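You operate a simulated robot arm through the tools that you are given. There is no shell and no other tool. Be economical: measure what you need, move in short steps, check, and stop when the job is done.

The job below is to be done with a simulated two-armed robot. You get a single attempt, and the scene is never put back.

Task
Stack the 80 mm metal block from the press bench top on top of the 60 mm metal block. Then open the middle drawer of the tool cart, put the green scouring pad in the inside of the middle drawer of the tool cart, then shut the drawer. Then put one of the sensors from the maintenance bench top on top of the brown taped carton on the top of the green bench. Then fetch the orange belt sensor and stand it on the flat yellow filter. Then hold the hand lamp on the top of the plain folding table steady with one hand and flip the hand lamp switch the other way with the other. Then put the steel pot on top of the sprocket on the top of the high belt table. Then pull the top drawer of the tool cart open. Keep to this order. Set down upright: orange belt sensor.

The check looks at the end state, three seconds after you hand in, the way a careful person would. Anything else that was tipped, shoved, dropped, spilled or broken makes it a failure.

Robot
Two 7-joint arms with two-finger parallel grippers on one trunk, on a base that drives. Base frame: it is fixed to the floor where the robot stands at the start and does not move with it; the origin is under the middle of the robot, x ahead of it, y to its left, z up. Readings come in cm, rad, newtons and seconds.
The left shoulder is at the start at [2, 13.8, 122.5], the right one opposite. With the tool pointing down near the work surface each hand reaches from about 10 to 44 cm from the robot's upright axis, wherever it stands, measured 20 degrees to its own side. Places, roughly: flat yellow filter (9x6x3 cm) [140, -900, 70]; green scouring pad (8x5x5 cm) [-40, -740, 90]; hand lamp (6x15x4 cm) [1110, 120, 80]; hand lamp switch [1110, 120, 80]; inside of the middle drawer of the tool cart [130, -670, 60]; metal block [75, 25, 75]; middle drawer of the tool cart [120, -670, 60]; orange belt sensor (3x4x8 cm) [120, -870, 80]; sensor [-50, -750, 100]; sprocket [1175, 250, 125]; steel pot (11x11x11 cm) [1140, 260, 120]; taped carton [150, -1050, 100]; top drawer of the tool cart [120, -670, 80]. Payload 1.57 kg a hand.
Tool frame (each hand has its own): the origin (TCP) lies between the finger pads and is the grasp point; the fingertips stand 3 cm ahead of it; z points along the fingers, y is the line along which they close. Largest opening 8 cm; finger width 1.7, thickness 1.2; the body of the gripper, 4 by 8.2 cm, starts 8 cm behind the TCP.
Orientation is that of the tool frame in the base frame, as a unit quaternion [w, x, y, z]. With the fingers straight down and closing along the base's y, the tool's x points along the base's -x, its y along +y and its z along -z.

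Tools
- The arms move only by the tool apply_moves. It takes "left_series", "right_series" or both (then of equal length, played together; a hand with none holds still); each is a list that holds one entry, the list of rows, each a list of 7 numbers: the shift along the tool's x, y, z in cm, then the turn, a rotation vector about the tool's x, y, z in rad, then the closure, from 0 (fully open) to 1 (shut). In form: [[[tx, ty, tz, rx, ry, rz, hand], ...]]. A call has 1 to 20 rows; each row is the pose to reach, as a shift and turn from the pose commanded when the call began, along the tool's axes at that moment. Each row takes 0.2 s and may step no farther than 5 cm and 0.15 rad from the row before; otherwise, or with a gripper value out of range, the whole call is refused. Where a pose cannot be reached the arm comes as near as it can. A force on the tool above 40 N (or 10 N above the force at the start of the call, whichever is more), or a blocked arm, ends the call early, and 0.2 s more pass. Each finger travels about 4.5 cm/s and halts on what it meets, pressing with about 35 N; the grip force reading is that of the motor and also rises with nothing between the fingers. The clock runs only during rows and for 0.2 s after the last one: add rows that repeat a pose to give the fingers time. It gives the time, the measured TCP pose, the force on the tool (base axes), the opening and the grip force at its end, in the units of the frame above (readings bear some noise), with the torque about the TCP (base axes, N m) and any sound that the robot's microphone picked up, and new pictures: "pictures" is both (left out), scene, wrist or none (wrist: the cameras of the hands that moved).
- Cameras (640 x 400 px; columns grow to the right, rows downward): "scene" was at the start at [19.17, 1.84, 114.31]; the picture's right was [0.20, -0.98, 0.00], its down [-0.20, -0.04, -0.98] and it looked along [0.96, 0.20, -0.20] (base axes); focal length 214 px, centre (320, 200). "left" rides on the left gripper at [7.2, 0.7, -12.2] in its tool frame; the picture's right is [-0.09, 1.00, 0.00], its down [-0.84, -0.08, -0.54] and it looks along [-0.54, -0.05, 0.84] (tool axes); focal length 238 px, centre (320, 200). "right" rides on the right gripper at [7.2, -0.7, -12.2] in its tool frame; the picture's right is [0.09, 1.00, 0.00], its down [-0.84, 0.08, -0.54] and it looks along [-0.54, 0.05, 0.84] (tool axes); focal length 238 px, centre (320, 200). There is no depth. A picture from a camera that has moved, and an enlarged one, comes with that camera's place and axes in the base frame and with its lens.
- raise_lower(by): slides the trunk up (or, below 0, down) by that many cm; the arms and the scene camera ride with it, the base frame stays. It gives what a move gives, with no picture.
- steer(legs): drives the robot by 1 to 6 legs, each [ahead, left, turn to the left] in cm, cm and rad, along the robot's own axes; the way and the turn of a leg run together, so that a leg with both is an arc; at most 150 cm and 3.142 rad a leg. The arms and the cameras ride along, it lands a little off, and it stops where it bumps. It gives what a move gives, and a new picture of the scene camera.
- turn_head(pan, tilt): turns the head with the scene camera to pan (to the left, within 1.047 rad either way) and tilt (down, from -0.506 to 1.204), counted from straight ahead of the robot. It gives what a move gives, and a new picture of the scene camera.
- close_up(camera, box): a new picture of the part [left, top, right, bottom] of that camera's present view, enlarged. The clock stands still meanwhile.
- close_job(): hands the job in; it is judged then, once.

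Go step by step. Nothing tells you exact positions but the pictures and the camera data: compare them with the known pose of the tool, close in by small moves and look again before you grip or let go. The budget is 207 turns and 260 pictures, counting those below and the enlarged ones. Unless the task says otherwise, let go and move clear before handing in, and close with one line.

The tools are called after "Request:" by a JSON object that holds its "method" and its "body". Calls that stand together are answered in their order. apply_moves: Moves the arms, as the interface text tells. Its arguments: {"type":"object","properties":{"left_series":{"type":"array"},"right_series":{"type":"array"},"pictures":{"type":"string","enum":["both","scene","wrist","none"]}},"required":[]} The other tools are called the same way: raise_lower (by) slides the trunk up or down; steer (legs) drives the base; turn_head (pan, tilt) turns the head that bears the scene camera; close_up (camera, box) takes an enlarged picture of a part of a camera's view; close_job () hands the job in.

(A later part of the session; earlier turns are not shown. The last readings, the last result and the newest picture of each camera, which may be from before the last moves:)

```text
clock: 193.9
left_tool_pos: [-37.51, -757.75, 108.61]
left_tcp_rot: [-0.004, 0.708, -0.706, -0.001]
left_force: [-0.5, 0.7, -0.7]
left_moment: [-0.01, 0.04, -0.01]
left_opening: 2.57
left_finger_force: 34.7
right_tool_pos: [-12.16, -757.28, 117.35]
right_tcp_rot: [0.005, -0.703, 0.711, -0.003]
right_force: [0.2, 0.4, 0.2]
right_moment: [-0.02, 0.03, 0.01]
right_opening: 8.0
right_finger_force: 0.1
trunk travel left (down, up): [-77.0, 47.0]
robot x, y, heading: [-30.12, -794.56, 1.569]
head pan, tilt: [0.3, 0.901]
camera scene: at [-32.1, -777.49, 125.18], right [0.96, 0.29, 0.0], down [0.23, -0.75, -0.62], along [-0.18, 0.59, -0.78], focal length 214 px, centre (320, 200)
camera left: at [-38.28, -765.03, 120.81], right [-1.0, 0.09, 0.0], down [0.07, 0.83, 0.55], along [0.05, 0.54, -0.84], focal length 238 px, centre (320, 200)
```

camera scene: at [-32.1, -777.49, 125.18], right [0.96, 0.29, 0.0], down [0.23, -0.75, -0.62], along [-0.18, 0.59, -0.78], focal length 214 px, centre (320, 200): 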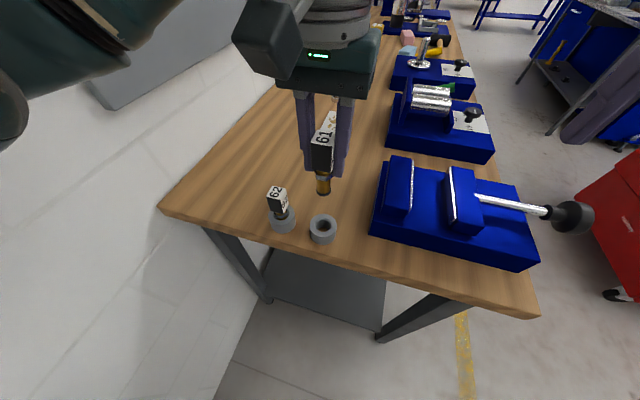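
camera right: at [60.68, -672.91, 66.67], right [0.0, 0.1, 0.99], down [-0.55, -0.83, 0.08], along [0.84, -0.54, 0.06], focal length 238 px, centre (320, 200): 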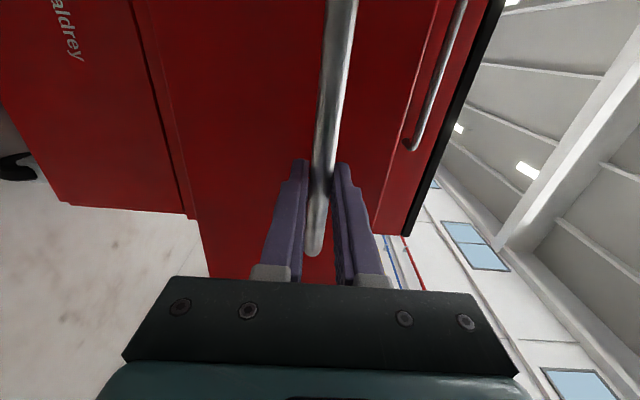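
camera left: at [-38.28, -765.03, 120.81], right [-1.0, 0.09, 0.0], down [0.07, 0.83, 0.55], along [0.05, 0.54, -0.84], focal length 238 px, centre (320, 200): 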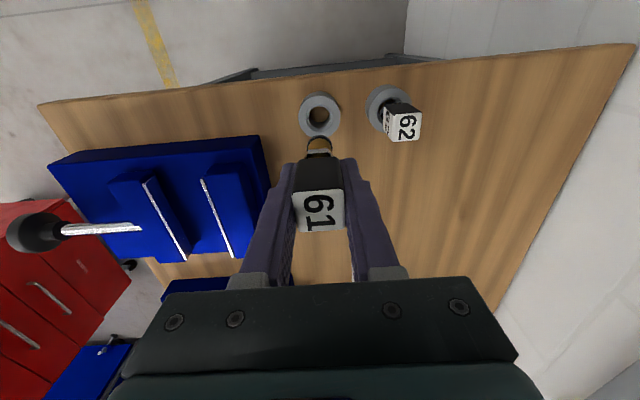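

The sensor came out and its cup stayed put. I'll strafe out of the gap, turn to face -y and survey the green bench area.

Request:
{"method": "close_up", "body": {"camera": "scene", "box": [270, 80, 390, 220]}}

Request:
{"method": "apply_moves", "body": {"left_series": [[[-3, 0, -3, 0, 0, 0, 1], [-6, 0, -6, 0, 0, 0, 1]]], "pictures": "none"}}

Request:
{"method": "turn_head", "body": {"pan": 0.0, "tilt": 0.4}}

Request:
{"method": "steer", "body": {"legs": [[0, -82, 0], [0, 0, -1.571], [0, 0, -1.571]]}}

```text
2.86 times, centred on (330, 150) of scene
camera zoom: at [-32.1, -777.49, 125.18], right [0.96, 0.29, 0.0], down [0.23, -0.75, -0.62], along [-0.18, 0.59, -0.78], focal length 613 px, centre (291, 343)
```

zoom: 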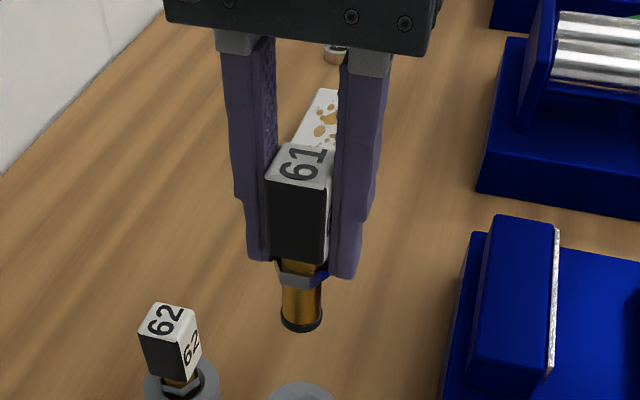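

```text
clock: 194.5
left_tool_pos: [-37.63, -751.96, 114.69]
left_tcp_rot: [0.003, -0.707, 0.707, 0.001]
left_force: [-0.6, 0.1, -0.8]
left_moment: [0.02, 0.0, 0.0]
left_opening: 2.57
left_finger_force: 35.2
right_tool_pos: [-12.25, -757.21, 117.46]
right_tcp_rot: [0.005, -0.704, 0.711, -0.002]
right_force: [0.0, 0.0, 0.2]
right_moment: [0.0, -0.04, 0.02]
right_opening: 8.0
right_finger_force: 0.1
trunk travel left (down, up): [-77.0, 47.0]
robot x, y, heading: [-29.74, -794.95, 1.566]
head pan, tilt: [0.3, 0.901]
```

```text
clock: 195.4
left_tool_pos: [-37.6, -751.91, 114.63]
left_tcp_rot: [-0.004, 0.708, -0.706, -0.001]
left_force: [0.4, -0.2, -0.7]
left_moment: [-0.03, -0.01, 0.0]
left_opening: 2.54
left_finger_force: 35.2
right_tool_pos: [-12.11, -757.12, 117.3]
right_tcp_rot: [0.004, -0.702, 0.712, -0.003]
right_force: [0.0, -0.5, -0.6]
right_moment: [0.02, -0.01, 0.01]
right_opening: 7.98
right_finger_force: 0.0
trunk travel left (down, up): [-77.0, 47.0]
robot x, y, heading: [-30.07, -794.48, 1.568]
head pan, tilt: [0.0, 0.4]
camera scene: at [-29.87, -775.45, 129.48], right [1.0, 0.0, 0.0], down [0.0, -0.39, -0.92], along [0.0, 0.92, -0.39], focal length 214 px, centre (320, 200)
```

scene: 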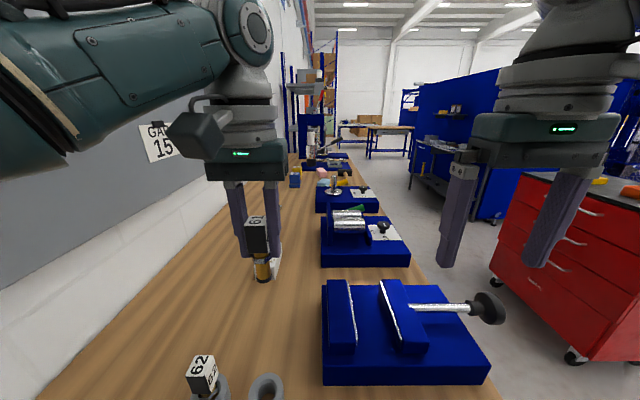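

```text
clock: 207.5
left_tool_pos: [60.38, -836.86, 114.68]
left_tcp_rot: [0.001, 0.704, 0.71, -0.003]
left_force: [-0.6, -0.7, -0.1]
left_moment: [0.01, 0.01, 0.0]
left_opening: 2.6
left_finger_force: 34.7
right_tool_pos: [35.13, -831.73, 117.41]
right_tcp_rot: [-0.003, 0.709, 0.705, -0.004]
right_force: [-0.7, -0.5, 0.6]
right_moment: [0.01, 0.02, -0.01]
right_opening: 8.01
right_finger_force: 0.0
trunk travel left (down, up): [-77.0, 47.0]
robot x, y, heading: [52.58, -794.62, -1.573]
head pan, tilt: [0.0, 0.4]
camera scene: at [52.71, -813.57, 129.48], right [-1.0, 0.0, 0.0], down [0.0, 0.39, -0.92], along [0.0, -0.92, -0.39], focal length 214 px, centre (320, 200)
```

scene: 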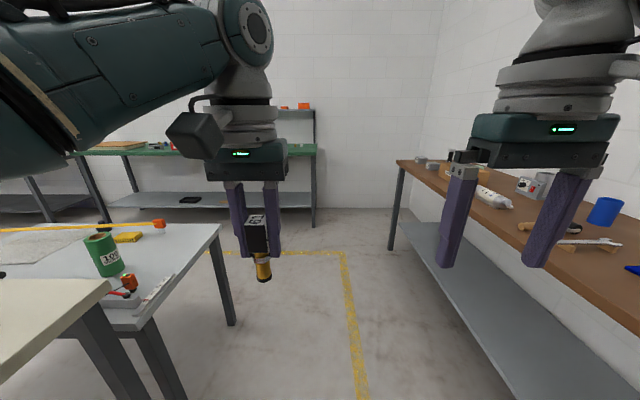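

The green bench is straight ahead against the far wall. I'll look left past my arm to find the carton, the filter and the belt sensor.

Request:
{"method": "turn_head", "body": {"pan": 0.55, "tilt": 0.4}}

Request:
{"method": "turn_head", "body": {"pan": 0.9, "tilt": 0.4}}

```text
clock: 208.5
left_tool_pos: [60.57, -836.98, 114.7]
left_tcp_rot: [0.002, 0.704, 0.71, -0.003]
left_force: [0.0, -0.6, -1.0]
left_moment: [0.0, 0.01, 0.04]
left_opening: 2.57
left_finger_force: 34.8
right_tool_pos: [34.94, -831.71, 117.41]
right_tcp_rot: [-0.003, 0.71, 0.704, -0.005]
right_force: [-0.4, 0.1, 0.0]
right_moment: [-0.01, -0.01, 0.02]
right_opening: 8.0
right_finger_force: 0.0
trunk travel left (down, up): [-77.0, 47.0]
robot x, y, heading: [52.48, -794.43, -1.572]
head pan, tilt: [0.55, 0.4]
camera scene: at [57.54, -812.2, 129.48], right [-0.85, -0.52, 0.0], down [-0.2, 0.33, -0.92], along [0.48, -0.78, -0.39], focal length 214 px, centre (320, 200)
```

scene: 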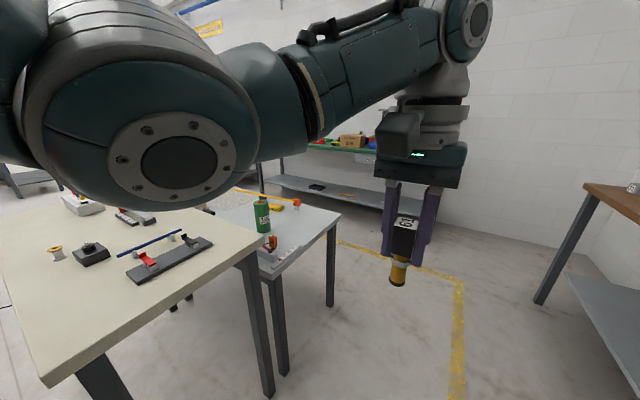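

```text
clock: 209.3
left_tool_pos: [60.52, -836.85, 114.79]
left_tcp_rot: [0.0, 0.704, 0.71, -0.003]
left_force: [-0.3, 1.1, 0.2]
left_moment: [0.04, -0.03, 0.02]
left_opening: 2.58
left_finger_force: 34.9
right_tool_pos: [35.11, -831.83, 117.43]
right_tcp_rot: [-0.003, 0.709, 0.705, -0.005]
right_force: [0.4, -0.5, 0.4]
right_moment: [0.0, -0.01, 0.05]
right_opening: 7.99
right_finger_force: 0.0
trunk travel left (down, up): [-77.0, 47.0]
robot x, y, heading: [52.45, -794.48, -1.564]
head pan, tilt: [0.901, 0.4]
camera scene: at [59.95, -810.05, 129.48], right [-0.62, -0.78, 0.0], down [-0.31, 0.24, -0.92], along [0.72, -0.57, -0.39], focal length 214 px, centre (320, 200)
```

scene: 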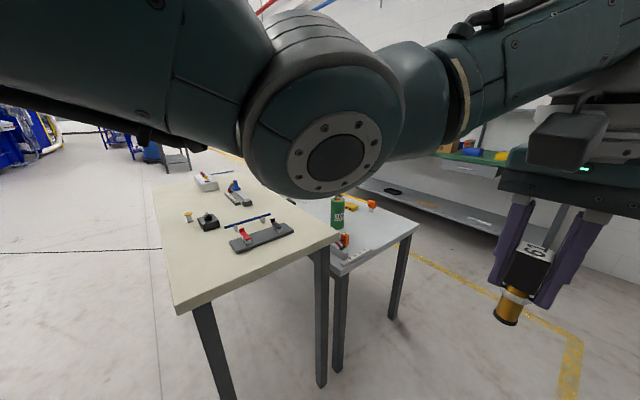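

The path along x≈52 is clear down to y≈-990. I'll drive there and look left along the green bench.

Request:
{"method": "turn_head", "body": {"pan": 0.7, "tilt": 0.35}}

Request:
{"method": "steer", "body": {"legs": [[150, 0, 0], [40, 0, 0]]}}

```text
clock: 210.0
left_tool_pos: [60.44, -836.99, 114.73]
left_tcp_rot: [0.001, 0.704, 0.71, -0.003]
left_force: [0.5, 0.3, -0.4]
left_moment: [0.0, 0.01, 0.0]
left_opening: 2.56
left_finger_force: 34.8
right_tool_pos: [34.98, -831.81, 117.34]
right_tcp_rot: [-0.003, 0.71, 0.705, -0.005]
right_force: [1.1, -0.1, -0.8]
right_moment: [0.0, 0.06, -0.02]
right_opening: 7.98
right_finger_force: 0.0
trunk travel left (down, up): [-77.0, 47.0]
robot x, y, heading: [52.7, -794.43, -1.571]
head pan, tilt: [0.7, 0.351]
camera scene: at [58.7, -811.41, 129.94], right [-0.76, -0.65, 0.0], down [-0.22, 0.26, -0.94], along [0.61, -0.72, -0.34], focal length 214 px, centre (320, 200)
```

scene: 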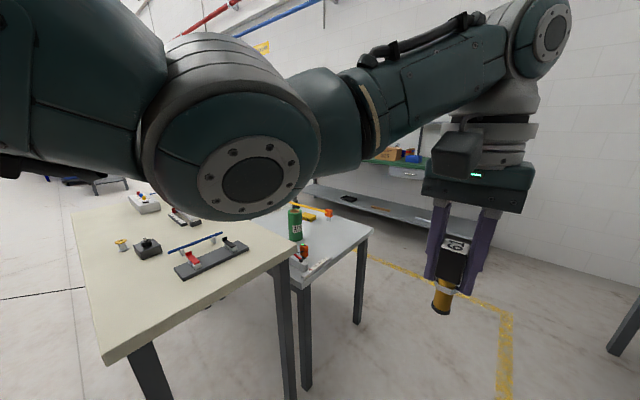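

```text
clock: 219.4
left_tool_pos: [66.98, -1023.74, 114.66]
left_tcp_rot: [0.001, 0.688, 0.726, -0.003]
left_force: [-0.6, 0.1, -0.2]
left_moment: [-0.02, -0.01, 0.02]
left_opening: 2.57
left_finger_force: 35.3
right_tool_pos: [41.48, -1019.78, 117.3]
right_tcp_rot: [-0.002, 0.693, 0.721, -0.004]
right_force: [-0.3, 0.4, -0.4]
right_moment: [-0.02, -0.03, -0.01]
right_opening: 7.98
right_finger_force: 0.0
trunk travel left (down, up): [-77.0, 47.0]
robot x, y, heading: [57.45, -981.65, -1.527]
head pan, tilt: [0.7, 0.351]
camera scene: at [64.22, -998.36, 129.94], right [-0.73, -0.68, 0.0], down [-0.23, 0.25, -0.94], along [0.64, -0.69, -0.34], focal length 214 px, centre (320, 200)
```

scene: 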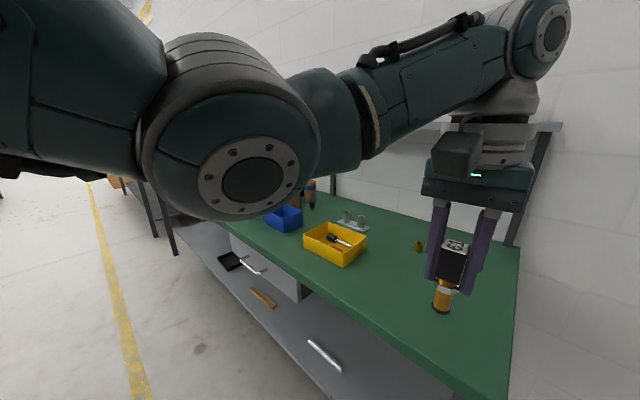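

The green bench's front edge is near y≈-1030. I'll strafe left toward x≈130 and look straight on.

Request:
{"method": "steer", "body": {"legs": [[0, 70, -0.044]]}}

Request:
{"method": "turn_head", "body": {"pan": 0.0, "tilt": 0.5}}

```text
clock: 223.2
left_tool_pos: [134.22, -1022.84, 114.68]
left_tcp_rot: [0.0, 0.708, 0.706, -0.003]
left_force: [0.5, -0.4, -0.3]
left_moment: [0.03, 0.0, -0.01]
left_opening: 2.57
left_finger_force: 35.1
right_tool_pos: [108.61, -1017.58, 117.37]
right_tcp_rot: [-0.004, 0.712, 0.702, -0.004]
right_force: [0.0, -1.1, -0.3]
right_moment: [0.01, 0.01, 0.0]
right_opening: 8.02
right_finger_force: 0.1
trunk travel left (down, up): [-77.0, 47.0]
robot x, y, heading: [126.78, -980.18, -1.583]
head pan, tilt: [0.7, 0.351]
camera scene: at [132.57, -997.35, 129.94], right [-0.77, -0.64, 0.0], down [-0.22, 0.26, -0.94], along [0.6, -0.72, -0.34], focal length 214 px, centre (320, 200)
```

scene: 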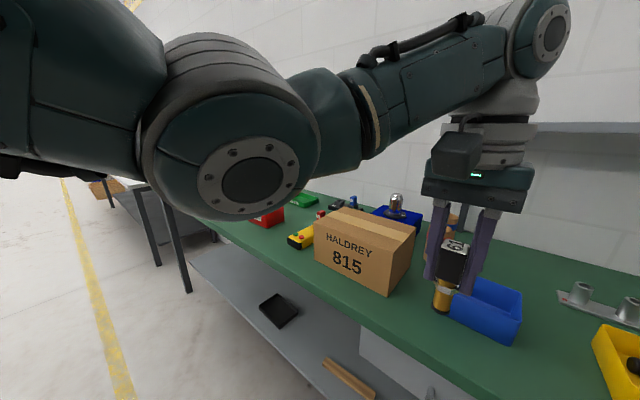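

```text
clock: 224.3
left_tool_pos: [134.11, -1022.76, 114.69]
left_tcp_rot: [0.001, 0.708, 0.706, -0.003]
left_force: [-0.5, 0.6, -0.5]
left_moment: [0.0, 0.0, 0.0]
left_opening: 2.56
left_finger_force: 35.3
right_tool_pos: [108.72, -1017.54, 117.35]
right_tcp_rot: [-0.002, 0.713, 0.701, -0.004]
right_force: [-0.1, -1.3, 0.7]
right_moment: [-0.01, 0.03, 0.02]
right_opening: 8.0
right_finger_force: 0.0
trunk travel left (down, up): [-77.0, 47.0]
robot x, y, heading: [126.54, -980.41, -1.58]
head pan, tilt: [0.0, 0.499]
camera scene: at [126.57, -999.28, 128.57], right [-1.0, 0.01, 0.0], down [0.0, 0.48, -0.88], along [-0.01, -0.88, -0.48], focal length 214 px, centre (320, 200)
```

scene: 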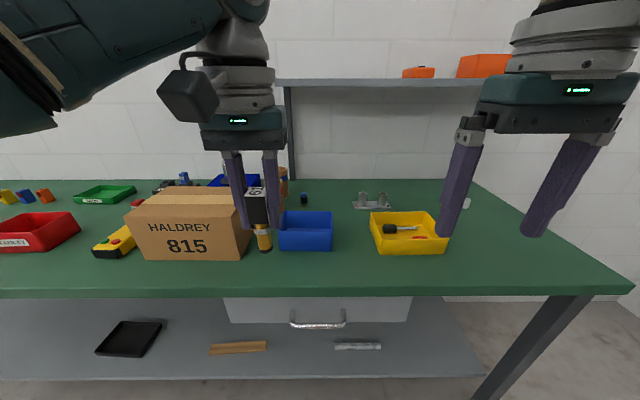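

The carton ("HALDREY 815") spans about x 147–172 and y -1040 to -1058, with its top at z≈102. I'll drive so the held sensor hangs over it.

Request:
{"method": "steer", "body": {"legs": [[20, 22, 0.01]]}}

Request:
{"method": "turn_head", "body": {"pan": 0.25, "tilt": 0.7}}

Request:
{"method": "close_up", "body": {"camera": "left", "box": [0, 0, 640, 400]}}

```text
clock: 226.3
left_tool_pos: [156.56, -1042.83, 114.69]
left_tcp_rot: [0.001, 0.703, 0.711, -0.003]
left_force: [0.0, 0.6, -1.0]
left_moment: [0.01, 0.01, -0.03]
left_opening: 2.59
left_finger_force: 34.8
right_tool_pos: [131.18, -1037.86, 117.37]
right_tcp_rot: [-0.003, 0.708, 0.706, -0.004]
right_force: [0.2, -0.8, 0.5]
right_moment: [0.01, -0.04, 0.03]
right_opening: 8.0
right_finger_force: 0.1
trunk travel left (down, up): [-77.0, 47.0]
robot x, y, heading: [148.6, -1000.44, -1.566]
head pan, tilt: [0.0, 0.499]
camera scene: at [148.8, -1019.46, 128.57], right [-1.0, -0.01, 0.0], down [0.0, 0.48, -0.88], along [0.0, -0.88, -0.48], focal length 214 px, centre (320, 200)
```

scene: 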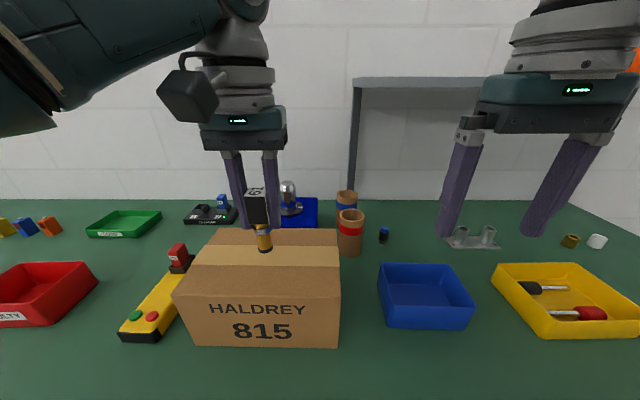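

```text
clock: 227.1
left_tool_pos: [156.56, -1042.86, 114.55]
left_tcp_rot: [0.001, 0.703, 0.711, -0.003]
left_force: [-0.2, 0.8, -0.5]
left_moment: [-0.02, 0.03, 0.01]
left_opening: 2.56
left_finger_force: 35.2
right_tool_pos: [131.17, -1037.9, 117.42]
right_tcp_rot: [-0.003, 0.708, 0.706, -0.004]
right_force: [-0.2, 0.2, 0.6]
right_moment: [0.0, 0.01, 0.02]
right_opening: 8.02
right_finger_force: 0.0
trunk travel left (down, up): [-77.0, 47.0]
robot x, y, heading: [148.73, -1000.32, -1.566]
head pan, tilt: [0.25, 0.7]
camera scene: at [150.89, -1018.59, 126.8], right [-0.97, -0.25, 0.0], down [-0.16, 0.62, -0.77], along [0.19, -0.74, -0.64], focal length 214 px, centre (320, 200)
```

scene: 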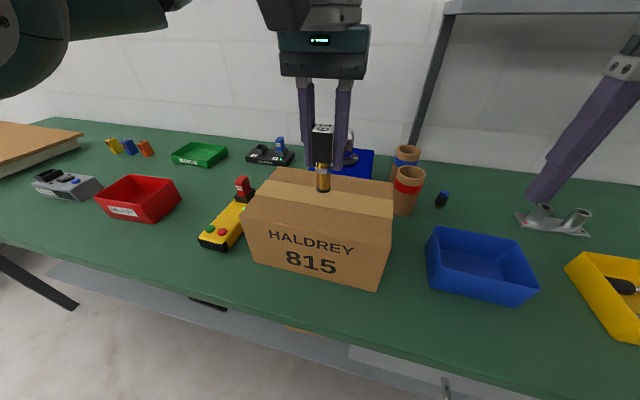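

```text
1.00 times, centred on (320, 200) of left (not enlarged: the box is as wide or as high as the picture)
camera zoom: at [157.24, -1035.58, 126.89], right [1.0, -0.08, 0.0], down [-0.07, -0.83, 0.55], along [-0.05, -0.54, -0.84], focal length 238 px, centre (320, 200)
```

zoom: 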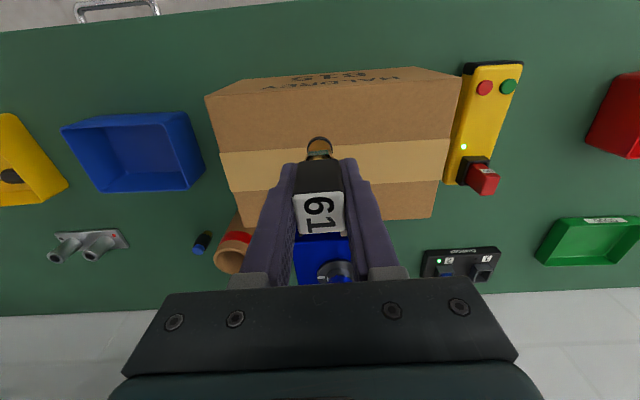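

The sensor hangs over the carton's front half. I'll move 3.5 cm further in and lower it gradually.

Request:
{"method": "apply_moves", "body": {"left_series": [[[-2, 0, 0.5, 0, 0, 0, 1], [-3.5, 0, 2.5, 0, 0, 0, 1], [-3.5, 0, 4.5, 0, 0, 0, 1], [-3.5, 0, 5.5, 0, 0, 0, 1], [-3.5, 0, 6, 0, 0, 0, 1], [-3.5, 0, 6, 0, 0, 0, 1]]]}}

```text
clock: 228.5
left_tool_pos: [156.72, -1046.45, 109.0]
left_tcp_rot: [0.003, 0.704, 0.71, -0.007]
left_force: [-2.9, 0.9, 29.3]
left_moment: [-0.01, 0.16, 0.01]
left_opening: 2.61
left_finger_force: 34.9
left hand out of reach, approached as far as the arm can: row 5, 6
right_tool_pos: [131.2, -1038.02, 117.65]
right_tcp_rot: [-0.001, 0.708, 0.706, -0.006]
right_force: [-0.3, -0.3, 0.2]
right_moment: [-0.01, -0.01, 0.04]
right_opening: 7.96
right_finger_force: 0.1
trunk travel left (down, up): [-77.0, 47.0]
robot x, y, heading: [148.89, -1000.94, -1.565]
head pan, tilt: [0.25, 0.7]
camera scene: at [150.89, -1018.75, 126.87], right [-0.97, -0.25, 0.0], down [-0.16, 0.62, -0.77], along [0.19, -0.74, -0.64], focal length 214 px, centre (320, 200)
camera left: at [157.43, -1039.0, 121.2], right [1.0, -0.08, 0.0], down [-0.07, -0.83, 0.55], along [-0.05, -0.55, -0.83], focal length 238 px, centre (320, 200)
```

scene: 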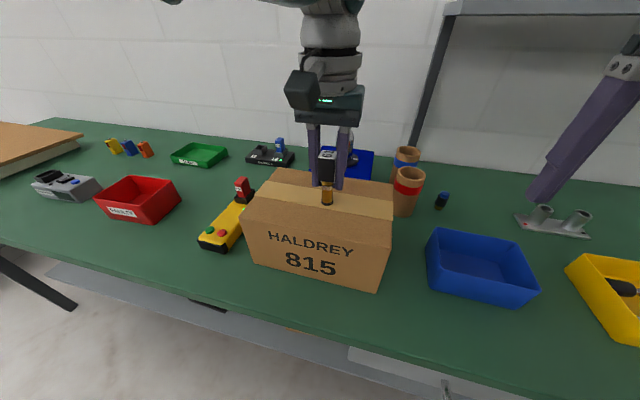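
left: 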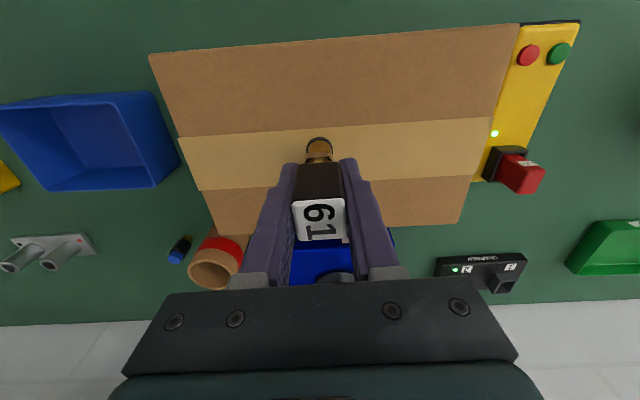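

In contact with about 29 N. I'll ease the pressure first, then check.

Request:
{"method": "apply_moves", "body": {"left_series": [[[0, 0, -0.2, 0, 0, 0, 1], [0, 0, -0.4, 0, 0, 0, 1]]], "pictures": "none"}}

Request:
{"method": "close_up", "body": {"camera": "scene", "box": [240, 110, 410, 220]}}

```text
clock: 229.1
left_tool_pos: [156.87, -1046.05, 109.21]
left_tcp_rot: [0.0, 0.702, 0.712, -0.002]
left_force: [-0.1, -1.7, 3.1]
left_moment: [-0.14, -0.04, -0.05]
left_opening: 2.58
left_finger_force: 35.0
right_tool_pos: [131.18, -1038.06, 117.38]
right_tcp_rot: [-0.002, 0.708, 0.706, -0.005]
right_force: [-0.7, -0.9, -0.8]
right_moment: [0.0, 0.02, -0.04]
right_opening: 8.0
right_finger_force: 0.0
trunk travel left (down, up): [-77.0, 47.0]
robot x, y, heading: [148.5, -1000.22, -1.569]
head pan, tilt: [0.25, 0.7]
```

```text
3.64 times, centred on (325, 165) of scene
camera zoom: at [150.91, -1018.64, 126.78], right [-0.97, -0.25, 0.0], down [-0.16, 0.62, -0.77], along [0.19, -0.74, -0.64], focal length 780 px, centre (302, 327)
```

zoom: 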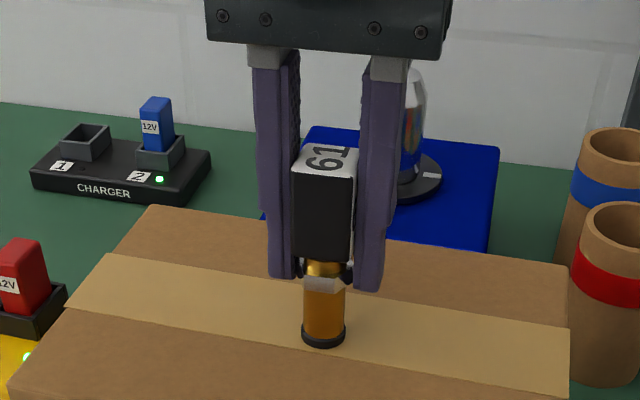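

The sensor stands upright on the carton with light contact. I'll release gently and rise.

Request:
{"method": "apply_moves", "body": {"left_series": [[[0, 0, 0, 0, 0, 0, 0.64], [0, 0, 0, 0, 0, 0, 0.58], [0, 0, 0, 0, 0, 0, 0.5], [0, 0, 0, 0, 0, 0, 0.35], [0, 0, 0, 0, 0, 0, 0.2], [0, 0, -1.5, 0, 0, 0, 0.2], [0, 0, -4, 0, 0, 0, 0.2], [0, 0, -8, 0, 0, 0, 0.2], [0, 0, -10, 0, 0, 0, 0.2]]], "pictures": "scene"}}

```text
clock: 231.1
left_tool_pos: [156.8, -1045.83, 119.09]
left_tcp_rot: [0.001, 0.703, 0.711, -0.003]
left_force: [-0.1, 0.8, 0.5]
left_moment: [0.0, -0.02, 0.0]
left_opening: 6.37
left_finger_force: 0.1
right_tool_pos: [131.2, -1037.97, 117.27]
right_tcp_rot: [-0.003, 0.709, 0.706, -0.004]
right_force: [-0.3, 0.4, 0.1]
right_moment: [-0.02, 0.01, -0.02]
right_opening: 8.0
right_finger_force: 0.2
trunk travel left (down, up): [-77.0, 47.0]
robot x, y, heading: [148.57, -1000.41, -1.565]
head pan, tilt: [0.25, 0.7]
camera scene: at [150.9, -1018.59, 126.8], right [-0.97, -0.25, 0.0], down [-0.16, 0.62, -0.76], along [0.19, -0.74, -0.64], focal length 214 px, centre (320, 200)
```

scene: 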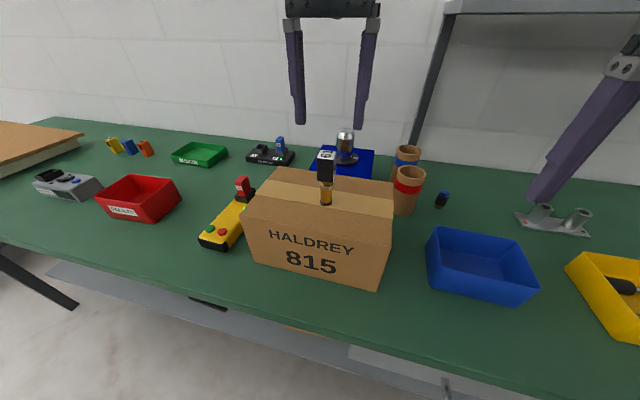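

The sensor stands on the carton. Next I'll back off, turn round to face the white table from its south side and look for the orange belt sensor and yellow filter.

Request:
{"method": "steer", "body": {"legs": [[-28, -10, 0], [0, 0, 1.571], [0, 0, 1.571]]}}

Request:
{"method": "turn_head", "body": {"pan": 0.0, "tilt": 0.6}}

```text
clock: 240.8
left_tool_pos: [129.6, -927.19, 119.06]
left_tcp_rot: [-0.003, 0.717, -0.697, -0.001]
left_force: [0.8, -0.2, -0.6]
left_moment: [0.04, 0.01, 0.02]
left_opening: 6.4
left_finger_force: 0.1
right_tool_pos: [155.33, -934.49, 117.47]
right_tcp_rot: [-0.005, 0.712, -0.702, 0.002]
right_force: [1.1, -0.8, -0.3]
right_moment: [-0.01, 0.02, -0.03]
right_opening: 7.98
right_finger_force: 0.0
trunk travel left (down, up): [-77.0, 47.0]
robot x, y, heading: [138.69, -972.45, 1.599]
head pan, tilt: [0.25, 0.7]
camera scene: at [136.17, -954.39, 126.8], right [0.96, 0.27, 0.0], down [0.17, -0.62, -0.76], along [-0.21, 0.74, -0.64], focal length 214 px, centre (320, 200)
```

scene: 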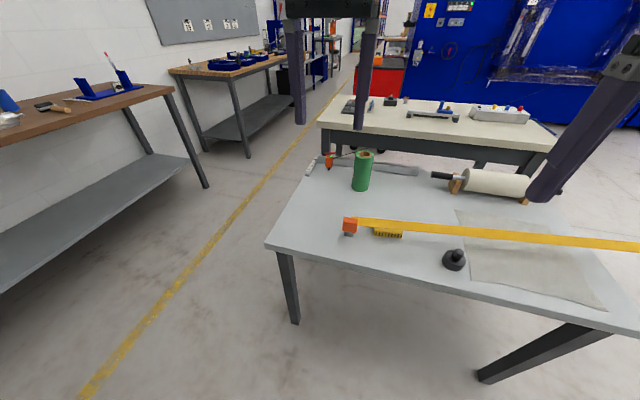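

```text
clock: 241.6
left_tool_pos: [129.53, -927.06, 119.05]
left_tcp_rot: [-0.003, 0.717, -0.697, -0.001]
left_force: [0.6, 0.6, 0.1]
left_moment: [-0.02, -0.03, 0.02]
left_opening: 6.4
left_finger_force: 0.2
right_tool_pos: [155.41, -934.49, 117.36]
right_tcp_rot: [-0.005, 0.713, -0.702, 0.003]
right_force: [-0.4, -0.8, -0.4]
right_moment: [-0.03, 0.03, 0.02]
right_opening: 7.97
right_finger_force: 0.0
trunk travel left (down, up): [-77.0, 47.0]
robot x, y, heading: [138.75, -972.24, 1.593]
head pan, tilt: [0.0, 0.6]
camera scene: at [138.25, -953.73, 127.66], right [1.0, 0.02, 0.0], down [0.01, -0.56, -0.82], along [-0.02, 0.82, -0.57], focal length 214 px, centre (320, 200)
```

scene: 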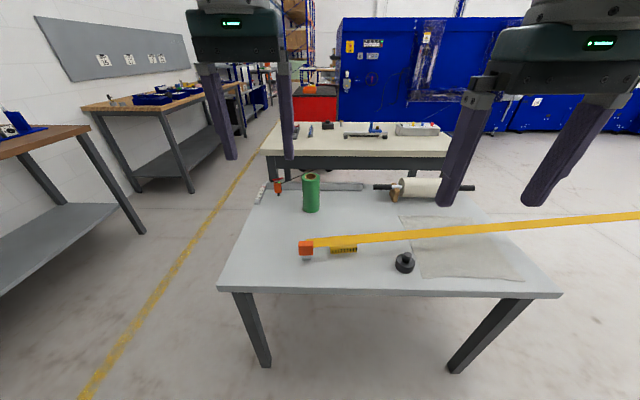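

On the white table I see an orange tape case with a yellow blade, a small yellow item and an orange object near the green can. I'll enlarge both areas.

Request:
{"method": "close_up", "body": {"camera": "scene", "box": [240, 160, 400, 260]}}

Request:
{"method": "close_up", "body": {"camera": "scene", "box": [250, 170, 330, 220]}}

Request:
{"method": "close_up", "body": {"camera": "scene", "box": [280, 215, 440, 315]}}

```text
4.00 times, centred on (320, 210) of scene
camera zoom: at [138.25, -953.73, 127.66], right [1.0, 0.02, 0.0], down [0.01, -0.56, -0.82], along [-0.02, 0.82, -0.57], focal length 858 px, centre (320, 160)
```

zoom: 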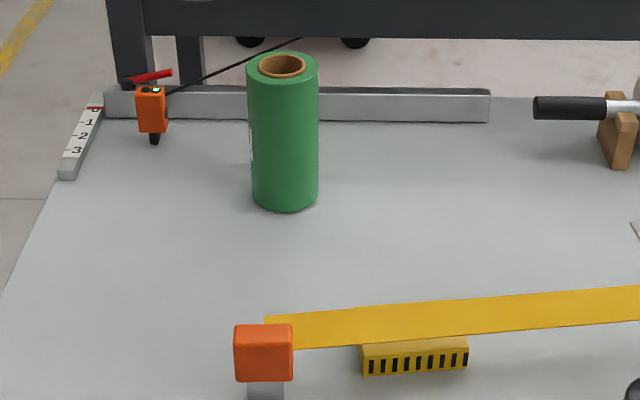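

```text
8.00 times, centred on (290, 195) of scene
camera zoom: at [138.25, -953.73, 127.66], right [1.0, 0.02, 0.0], down [0.01, -0.56, -0.82], along [-0.02, 0.82, -0.57], focal length 1716 px, centre (560, 240)
```

zoom: 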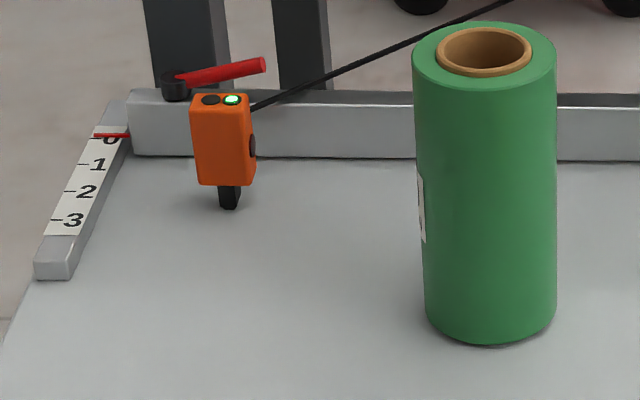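

```text
4.00 times, centred on (360, 265) of scene
camera zoom: at [138.25, -953.73, 127.66], right [1.0, 0.02, 0.0], down [0.01, -0.56, -0.82], along [-0.02, 0.82, -0.57], focal length 858 px, centre (160, -60)
```

zoom: 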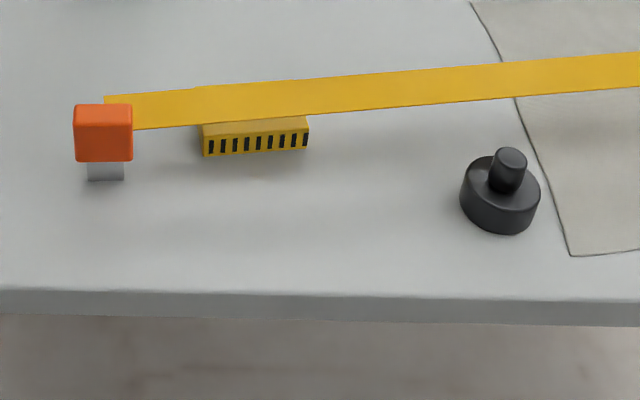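

A yellow bar on a post runs above part of the yellow filter, and the orange belt sensor stands by the ruler at the table's back left. I'll go closer and view it from above.

Request:
{"method": "steer", "body": {"legs": [[26, 0, -0.025]]}}

Request:
{"method": "turn_head", "body": {"pan": 0.0, "tilt": 1.0}}

Request:
{"method": "close_up", "body": {"camera": "left", "box": [0, 0, 640, 400]}}

```text
clock: 243.5
left_tool_pos: [130.34, -901.45, 118.9]
left_tcp_rot: [-0.003, 0.71, -0.704, 0.0]
left_force: [-0.1, -0.2, -1.2]
left_moment: [0.0, -0.01, -0.01]
left_opening: 6.41
left_finger_force: 0.1
right_tool_pos: [155.95, -909.51, 117.52]
right_tcp_rot: [0.004, -0.704, 0.71, -0.003]
right_force: [0.0, 0.2, -0.9]
right_moment: [0.01, -0.03, -0.02]
right_opening: 8.0
right_finger_force: 0.1
trunk travel left (down, up): [-77.0, 47.0]
robot x, y, heading: [138.23, -946.76, 1.568]
head pan, tilt: [0.0, 0.6]
camera scene: at [138.38, -928.25, 127.66], right [1.0, 0.0, 0.0], down [0.0, -0.56, -0.83], along [0.0, 0.83, -0.56], focal length 214 px, centre (320, 200)
```

scene: 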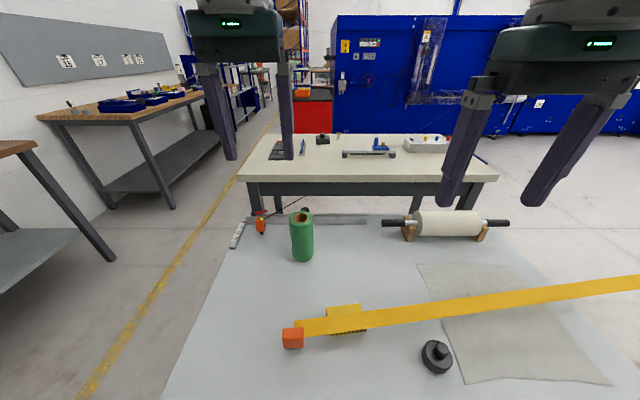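

```text
clock: 244.3
left_tool_pos: [130.38, -901.54, 119.02]
left_tcp_rot: [-0.003, 0.709, -0.705, -0.001]
left_force: [-0.2, -0.4, 0.1]
left_moment: [0.01, 0.02, 0.02]
left_opening: 6.38
left_finger_force: 0.1
right_tool_pos: [156.02, -909.45, 117.52]
right_tcp_rot: [0.005, -0.704, 0.711, -0.003]
right_force: [-0.1, 0.6, -0.2]
right_moment: [0.0, -0.03, 0.02]
right_opening: 8.01
right_finger_force: 0.0
trunk travel left (down, up): [-77.0, 47.0]
robot x, y, heading: [138.31, -946.99, 1.57]
head pan, tilt: [0.0, 1.0]
camera scene: at [138.38, -930.12, 124.47], right [1.0, 0.0, 0.0], down [0.0, -0.84, -0.54], along [0.0, 0.54, -0.84], focal length 214 px, centre (320, 200)
```

scene: 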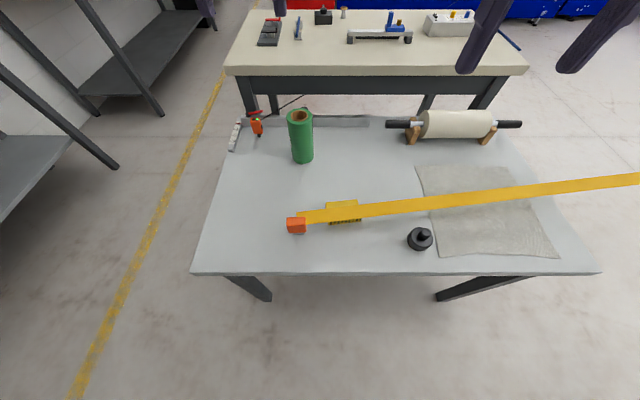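

```text
1.00 times, centred on (320, 200) of left (not enlarged: the box is as wide or as high as the picture)
camera zoom: at [129.73, -908.66, 131.28], right [-1.0, 0.09, 0.0], down [0.07, 0.83, 0.55], along [0.05, 0.54, -0.84], focal length 238 px, centre (320, 200)
```

zoom: 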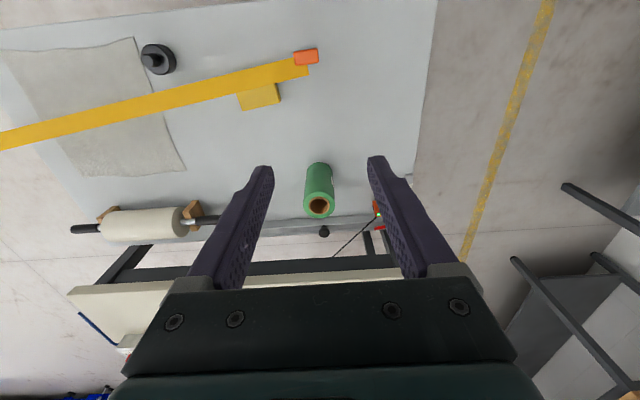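

The belt sensor is at about (116.8, -869). The filter is at about (145, -901), with the bar passing over only its front edge at z≈79. I'll drive round to the table's west side for the sensor.

Request:
{"method": "steer", "body": {"legs": [[-10, 0, 0], [0, -75, 0], [0, 0, 0]]}}

```text
clock: 249.5
left_tool_pos: [207.35, -912.28, 119.13]
left_tcp_rot: [0.003, -0.701, 0.713, 0.0]
left_force: [1.1, 0.3, -0.4]
left_moment: [-0.02, 0.0, 0.0]
left_opening: 6.38
left_finger_force: 0.0
right_tool_pos: [232.68, -920.87, 117.32]
right_tcp_rot: [0.005, -0.696, 0.718, -0.003]
right_force: [0.0, -1.1, 0.0]
right_moment: [0.0, -0.01, 0.0]
right_opening: 8.02
right_finger_force: 0.0
trunk travel left (down, up): [-77.0, 47.0]
robot x, y, heading: [213.86, -957.69, 1.553]
head pan, tilt: [0.0, 1.0]
camera scene: at [214.63, -941.02, 124.46], right [1.0, -0.02, 0.0], down [-0.02, -0.84, -0.54], along [0.01, 0.54, -0.84], focal length 214 px, centre (320, 200)
```

scene: 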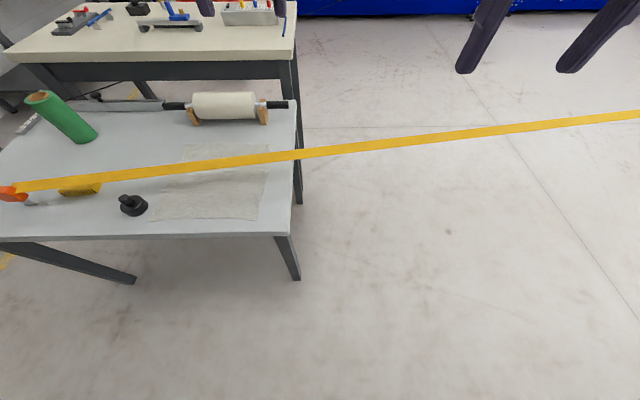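

I strafed the wrong way (right), though nothing was touched. It shows the yellow belt is stretched far to the east, so I must not cross it. I'll strafe left past the table, then go up its west side.

Request:
{"method": "steer", "body": {"legs": [[0, 150, 0.018], [78, 0, 0], [0, 0, -1.571]]}}

Request:
{"method": "turn_head", "body": {"pan": 0.0, "tilt": 0.7}}

```text
clock: 264.6
left_tool_pos: [108.75, -870.44, 119.02]
left_tcp_rot: [0.003, 0.003, 1.0, -0.002]
left_force: [0.5, 0.0, 0.4]
left_moment: [-0.01, 0.0, 0.01]
left_opening: 6.42
left_finger_force: 0.1
right_tool_pos: [100.23, -895.82, 117.48]
right_tcp_rot: [0.001, 0.011, 1.0, -0.006]
right_force: [-0.3, 0.2, -0.6]
right_moment: [-0.03, 0.03, 0.01]
right_opening: 8.0
right_finger_force: 0.0
trunk travel left (down, up): [-77.0, 47.0]
robot x, y, heading: [63.03, -877.99, -0.01]
head pan, tilt: [0.0, 1.0]
camera scene: at [80.04, -877.95, 124.46], right [-0.01, -1.0, 0.0], down [-0.84, 0.01, -0.54], along [0.54, -0.01, -0.84], focal length 214 px, centre (320, 200)
```

scene: 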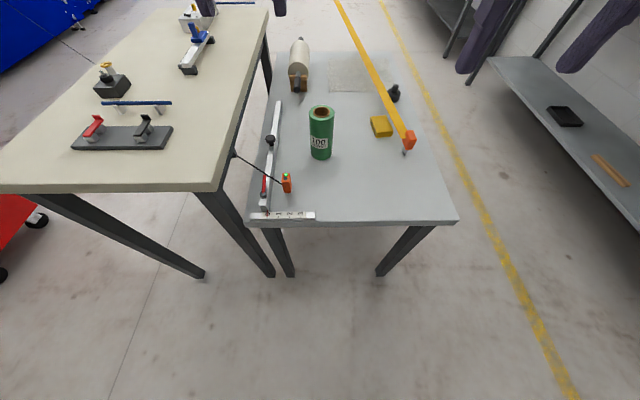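

```text
clock: 265.4
left_tool_pos: [108.72, -870.32, 119.11]
left_tcp_rot: [0.003, 0.003, 1.0, -0.001]
left_force: [0.3, 0.7, -0.3]
left_moment: [-0.02, 0.01, -0.01]
left_opening: 6.39
left_finger_force: 0.1
right_tool_pos: [100.33, -895.71, 117.41]
right_tcp_rot: [0.001, 0.009, 1.0, -0.006]
right_force: [0.6, -0.3, 0.0]
right_moment: [-0.04, 0.04, 0.01]
right_opening: 8.0
right_finger_force: 0.1
trunk travel left (down, up): [-77.0, 47.0]
robot x, y, heading: [63.08, -877.49, -0.014]
head pan, tilt: [0.0, 0.7]
camera scene: at [81.56, -877.97, 126.79], right [-0.01, -1.0, 0.0], down [-0.64, 0.01, -0.76], along [0.76, -0.01, -0.64], focal length 214 px, centre (320, 200)
```

scene: 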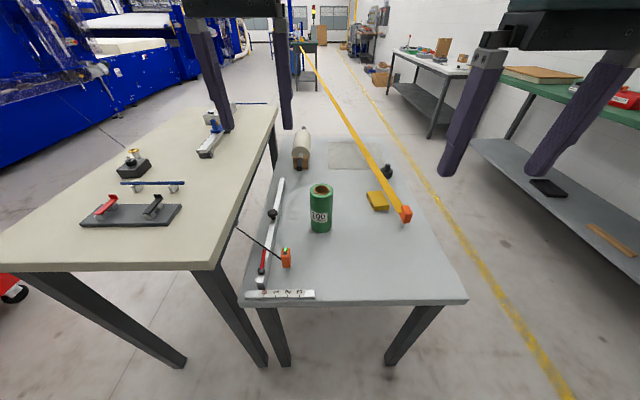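

From here the filter looks only slightly overlapped by the belt. I'll enlarge both the filter and the sensor.

Request:
{"method": "close_up", "body": {"camera": "scene", "box": [220, 210, 340, 310]}}

Request:
{"method": "close_up", "body": {"camera": "scene", "box": [330, 160, 430, 240]}}

```text
4.00 times, centred on (280, 260) of scene
camera zoom: at [81.56, -877.97, 126.79], right [-0.01, -1.0, 0.0], down [-0.64, 0.01, -0.76], along [0.76, -0.01, -0.64], focal length 858 px, centre (480, -40)
```

zoom: 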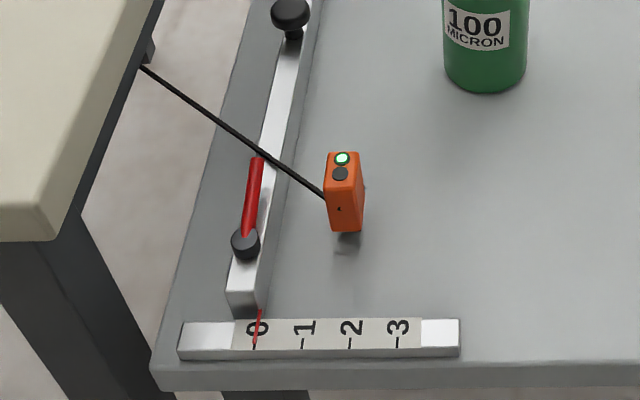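

```text
5.00 times, centred on (380, 200) of scene
camera zoom: at [81.56, -877.97, 126.79], right [-0.01, -1.0, 0.0], down [-0.64, 0.01, -0.76], along [0.76, -0.01, -0.64], focal length 1072 px, centre (20, 200)
```

zoom: 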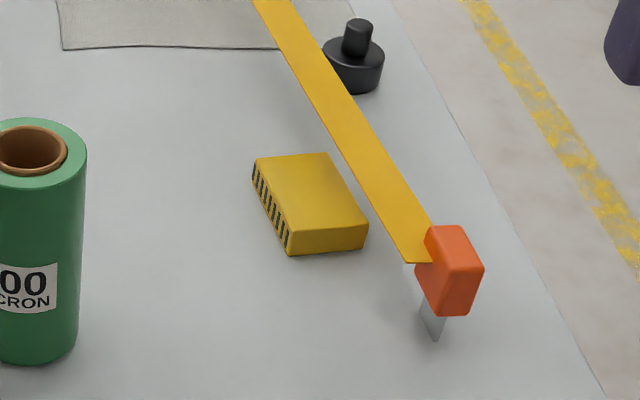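

The sensor seems tethered by a black cord to the cream table, so I need a closer look at the tether and how the sensor stands.

Request:
{"method": "close_up", "body": {"camera": "left", "box": [0, 0, 640, 400]}}

Request:
{"method": "close_up", "body": {"camera": "left", "box": [260, 40, 420, 140]}}

Request:
{"method": "close_up", "body": {"camera": "scene", "box": [255, 235, 315, 285]}}

```text
1.00 times, centred on (320, 200) of left (not enlarged: the box is as wide or as high as the picture)
camera zoom: at [101.43, -869.52, 131.28], right [0.1, 1.0, 0.0], down [0.83, -0.08, 0.55], along [0.54, -0.06, -0.84], focal length 238 px, centre (320, 200)
```

zoom: 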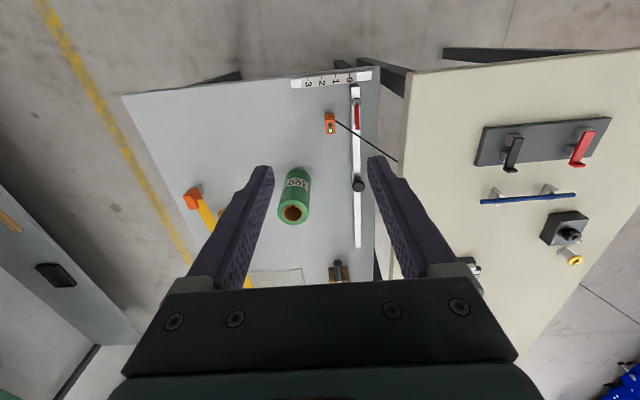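

```text
4.00 times, centred on (340, 90) of left
camera zoom: at [101.43, -869.52, 131.28], right [0.1, 1.0, 0.0], down [0.83, -0.08, 0.55], along [0.54, -0.06, -0.84], focal length 953 px, centre (240, 640)
```

zoom: 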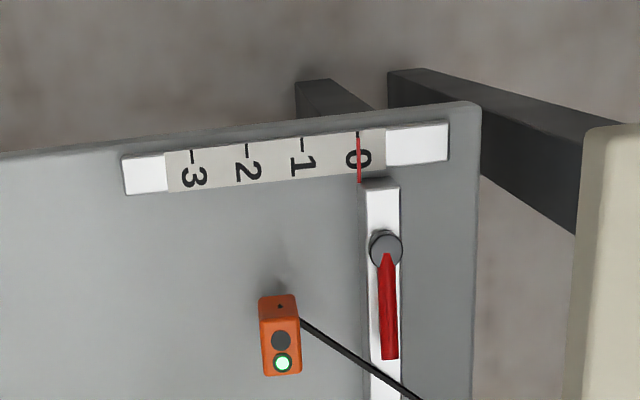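

```text
8.00 times, centred on (285, 260) of scene
camera zoom: at [81.56, -877.97, 126.79], right [-0.01, -1.0, 0.0], down [-0.64, 0.01, -0.76], along [0.76, -0.01, -0.64], focal length 1716 px, centre (600, -280)
```

zoom: 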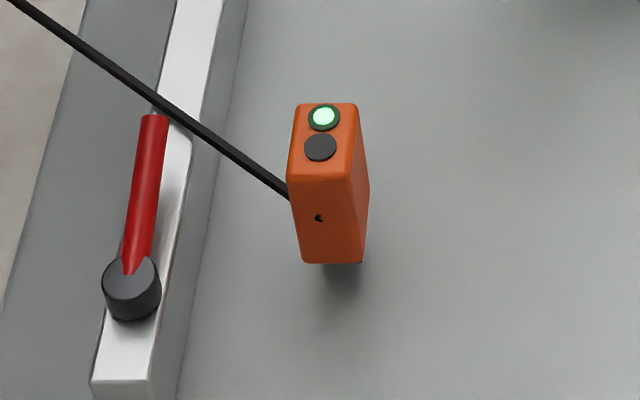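

The sensor is a small upright orange box (top z≈80.5) on a short stem, with a thin black cord. I'll bring the left hand closer above it for a detailed wrist view.

Request:
{"method": "steer", "body": {"legs": [[9, 0, 0.012]]}}

Request:
{"method": "apply_moves", "body": {"left_series": [[[1, 0.5, 4.5, 0, 0, 0, 0.2], [1, 1, 9, 0, 0, 0, 0.1], [1, 1, 13.5, 0, 0, 0, 0], [1, 1, 18, 0, 0, 0, 0], [1, 1, 22, 0, 0, 0, 0], [1, 1, 22, 0, 0, 0, 0]]]}}

Request:
{"method": "close_up", "body": {"camera": "left", "box": [240, 60, 400, 180]}}

```text
clock: 266.5
left_tool_pos: [117.39, -869.69, 119.05]
left_tcp_rot: [0.002, -0.003, 1.0, -0.001]
left_force: [-0.5, -0.2, 0.1]
left_moment: [0.01, -0.01, -0.02]
left_opening: 6.39
left_finger_force: 0.2
right_tool_pos: [109.37, -895.43, 117.31]
right_tcp_rot: [0.001, 0.004, 1.0, -0.005]
right_force: [0.1, -0.2, -0.4]
right_moment: [0.0, -0.01, 0.0]
right_opening: 7.99
right_finger_force: 0.1
trunk travel left (down, up): [-77.0, 47.0]
robot x, y, heading: [71.82, -877.82, -0.001]
head pan, tilt: [0.0, 0.7]
camera scene: at [90.46, -877.78, 126.8], right [0.0, -1.0, 0.0], down [-0.64, 0.0, -0.76], along [0.76, 0.0, -0.64], focal length 214 px, centre (320, 200)
```

scene: 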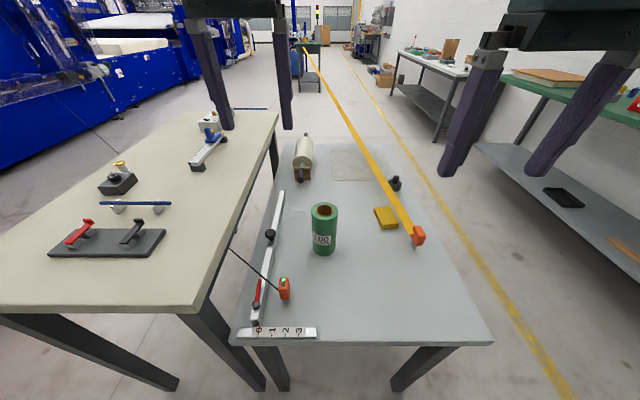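

```text
clock: 267.9
left_tool_pos: [114.43, -868.21, 98.66]
left_tcp_rot: [0.004, -0.004, 1.0, -0.002]
left_force: [-0.8, -0.4, 0.6]
left_moment: [0.01, 0.0, 0.0]
left_opening: 8.01
left_finger_force: 0.1
left hand out of reach, approached as far as the arm can: row 4, 5, 6
right_tool_pos: [109.39, -895.29, 117.37]
right_tcp_rot: [0.001, 0.004, 1.0, -0.006]
right_force: [0.7, 0.1, -0.3]
right_moment: [-0.01, -0.03, 0.0]
right_opening: 8.0
right_finger_force: 0.1
trunk travel left (down, up): [-77.0, 47.0]
robot x, y, heading: [71.92, -878.09, 0.002]
head pan, tilt: [0.0, 0.7]
camera scene: at [90.46, -877.78, 126.8], right [0.0, -1.0, 0.0], down [-0.64, 0.0, -0.76], along [0.76, 0.0, -0.64], focal length 214 px, centre (320, 200)
camera left: at [107.26, -867.54, 110.86], right [0.09, 1.0, 0.0], down [0.83, -0.07, 0.55], along [0.54, -0.05, -0.84], focal length 238 px, centre (320, 200)
```

scene: 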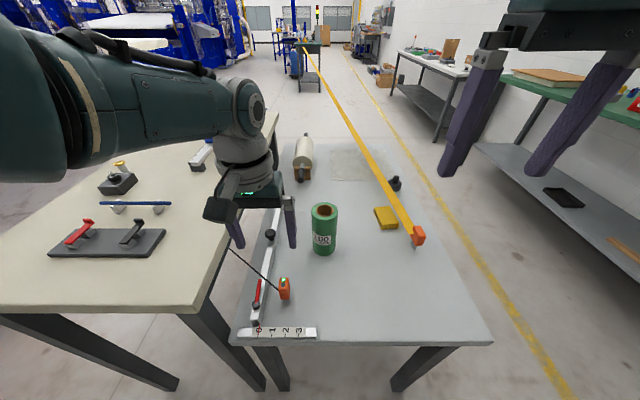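
left: 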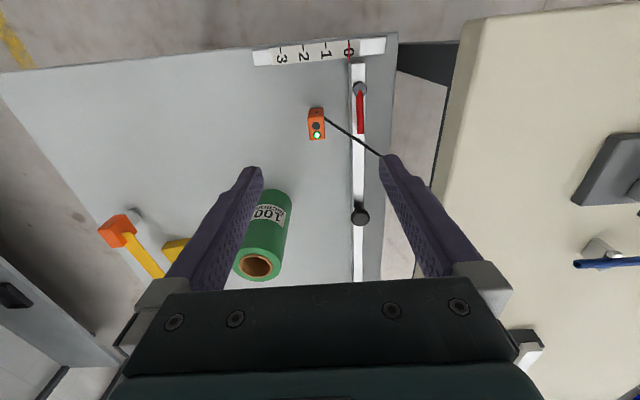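

```text
3.33 times, centred on (320, 120) of left
camera zoom: at [107.26, -867.54, 110.86], right [0.09, 1.0, 0.0], down [0.83, -0.07, 0.55], along [0.54, -0.05, -0.84], focal length 794 px, centre (320, 467)
```

zoom: 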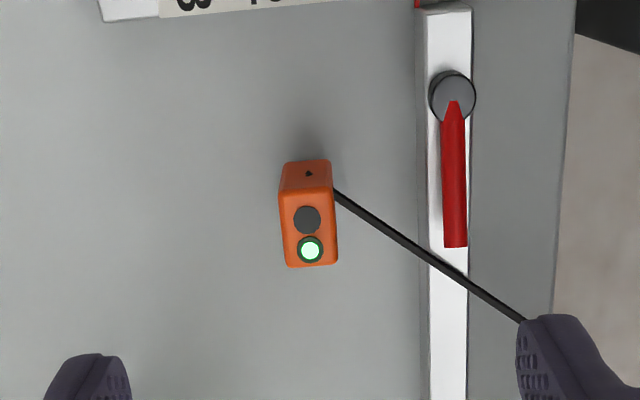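

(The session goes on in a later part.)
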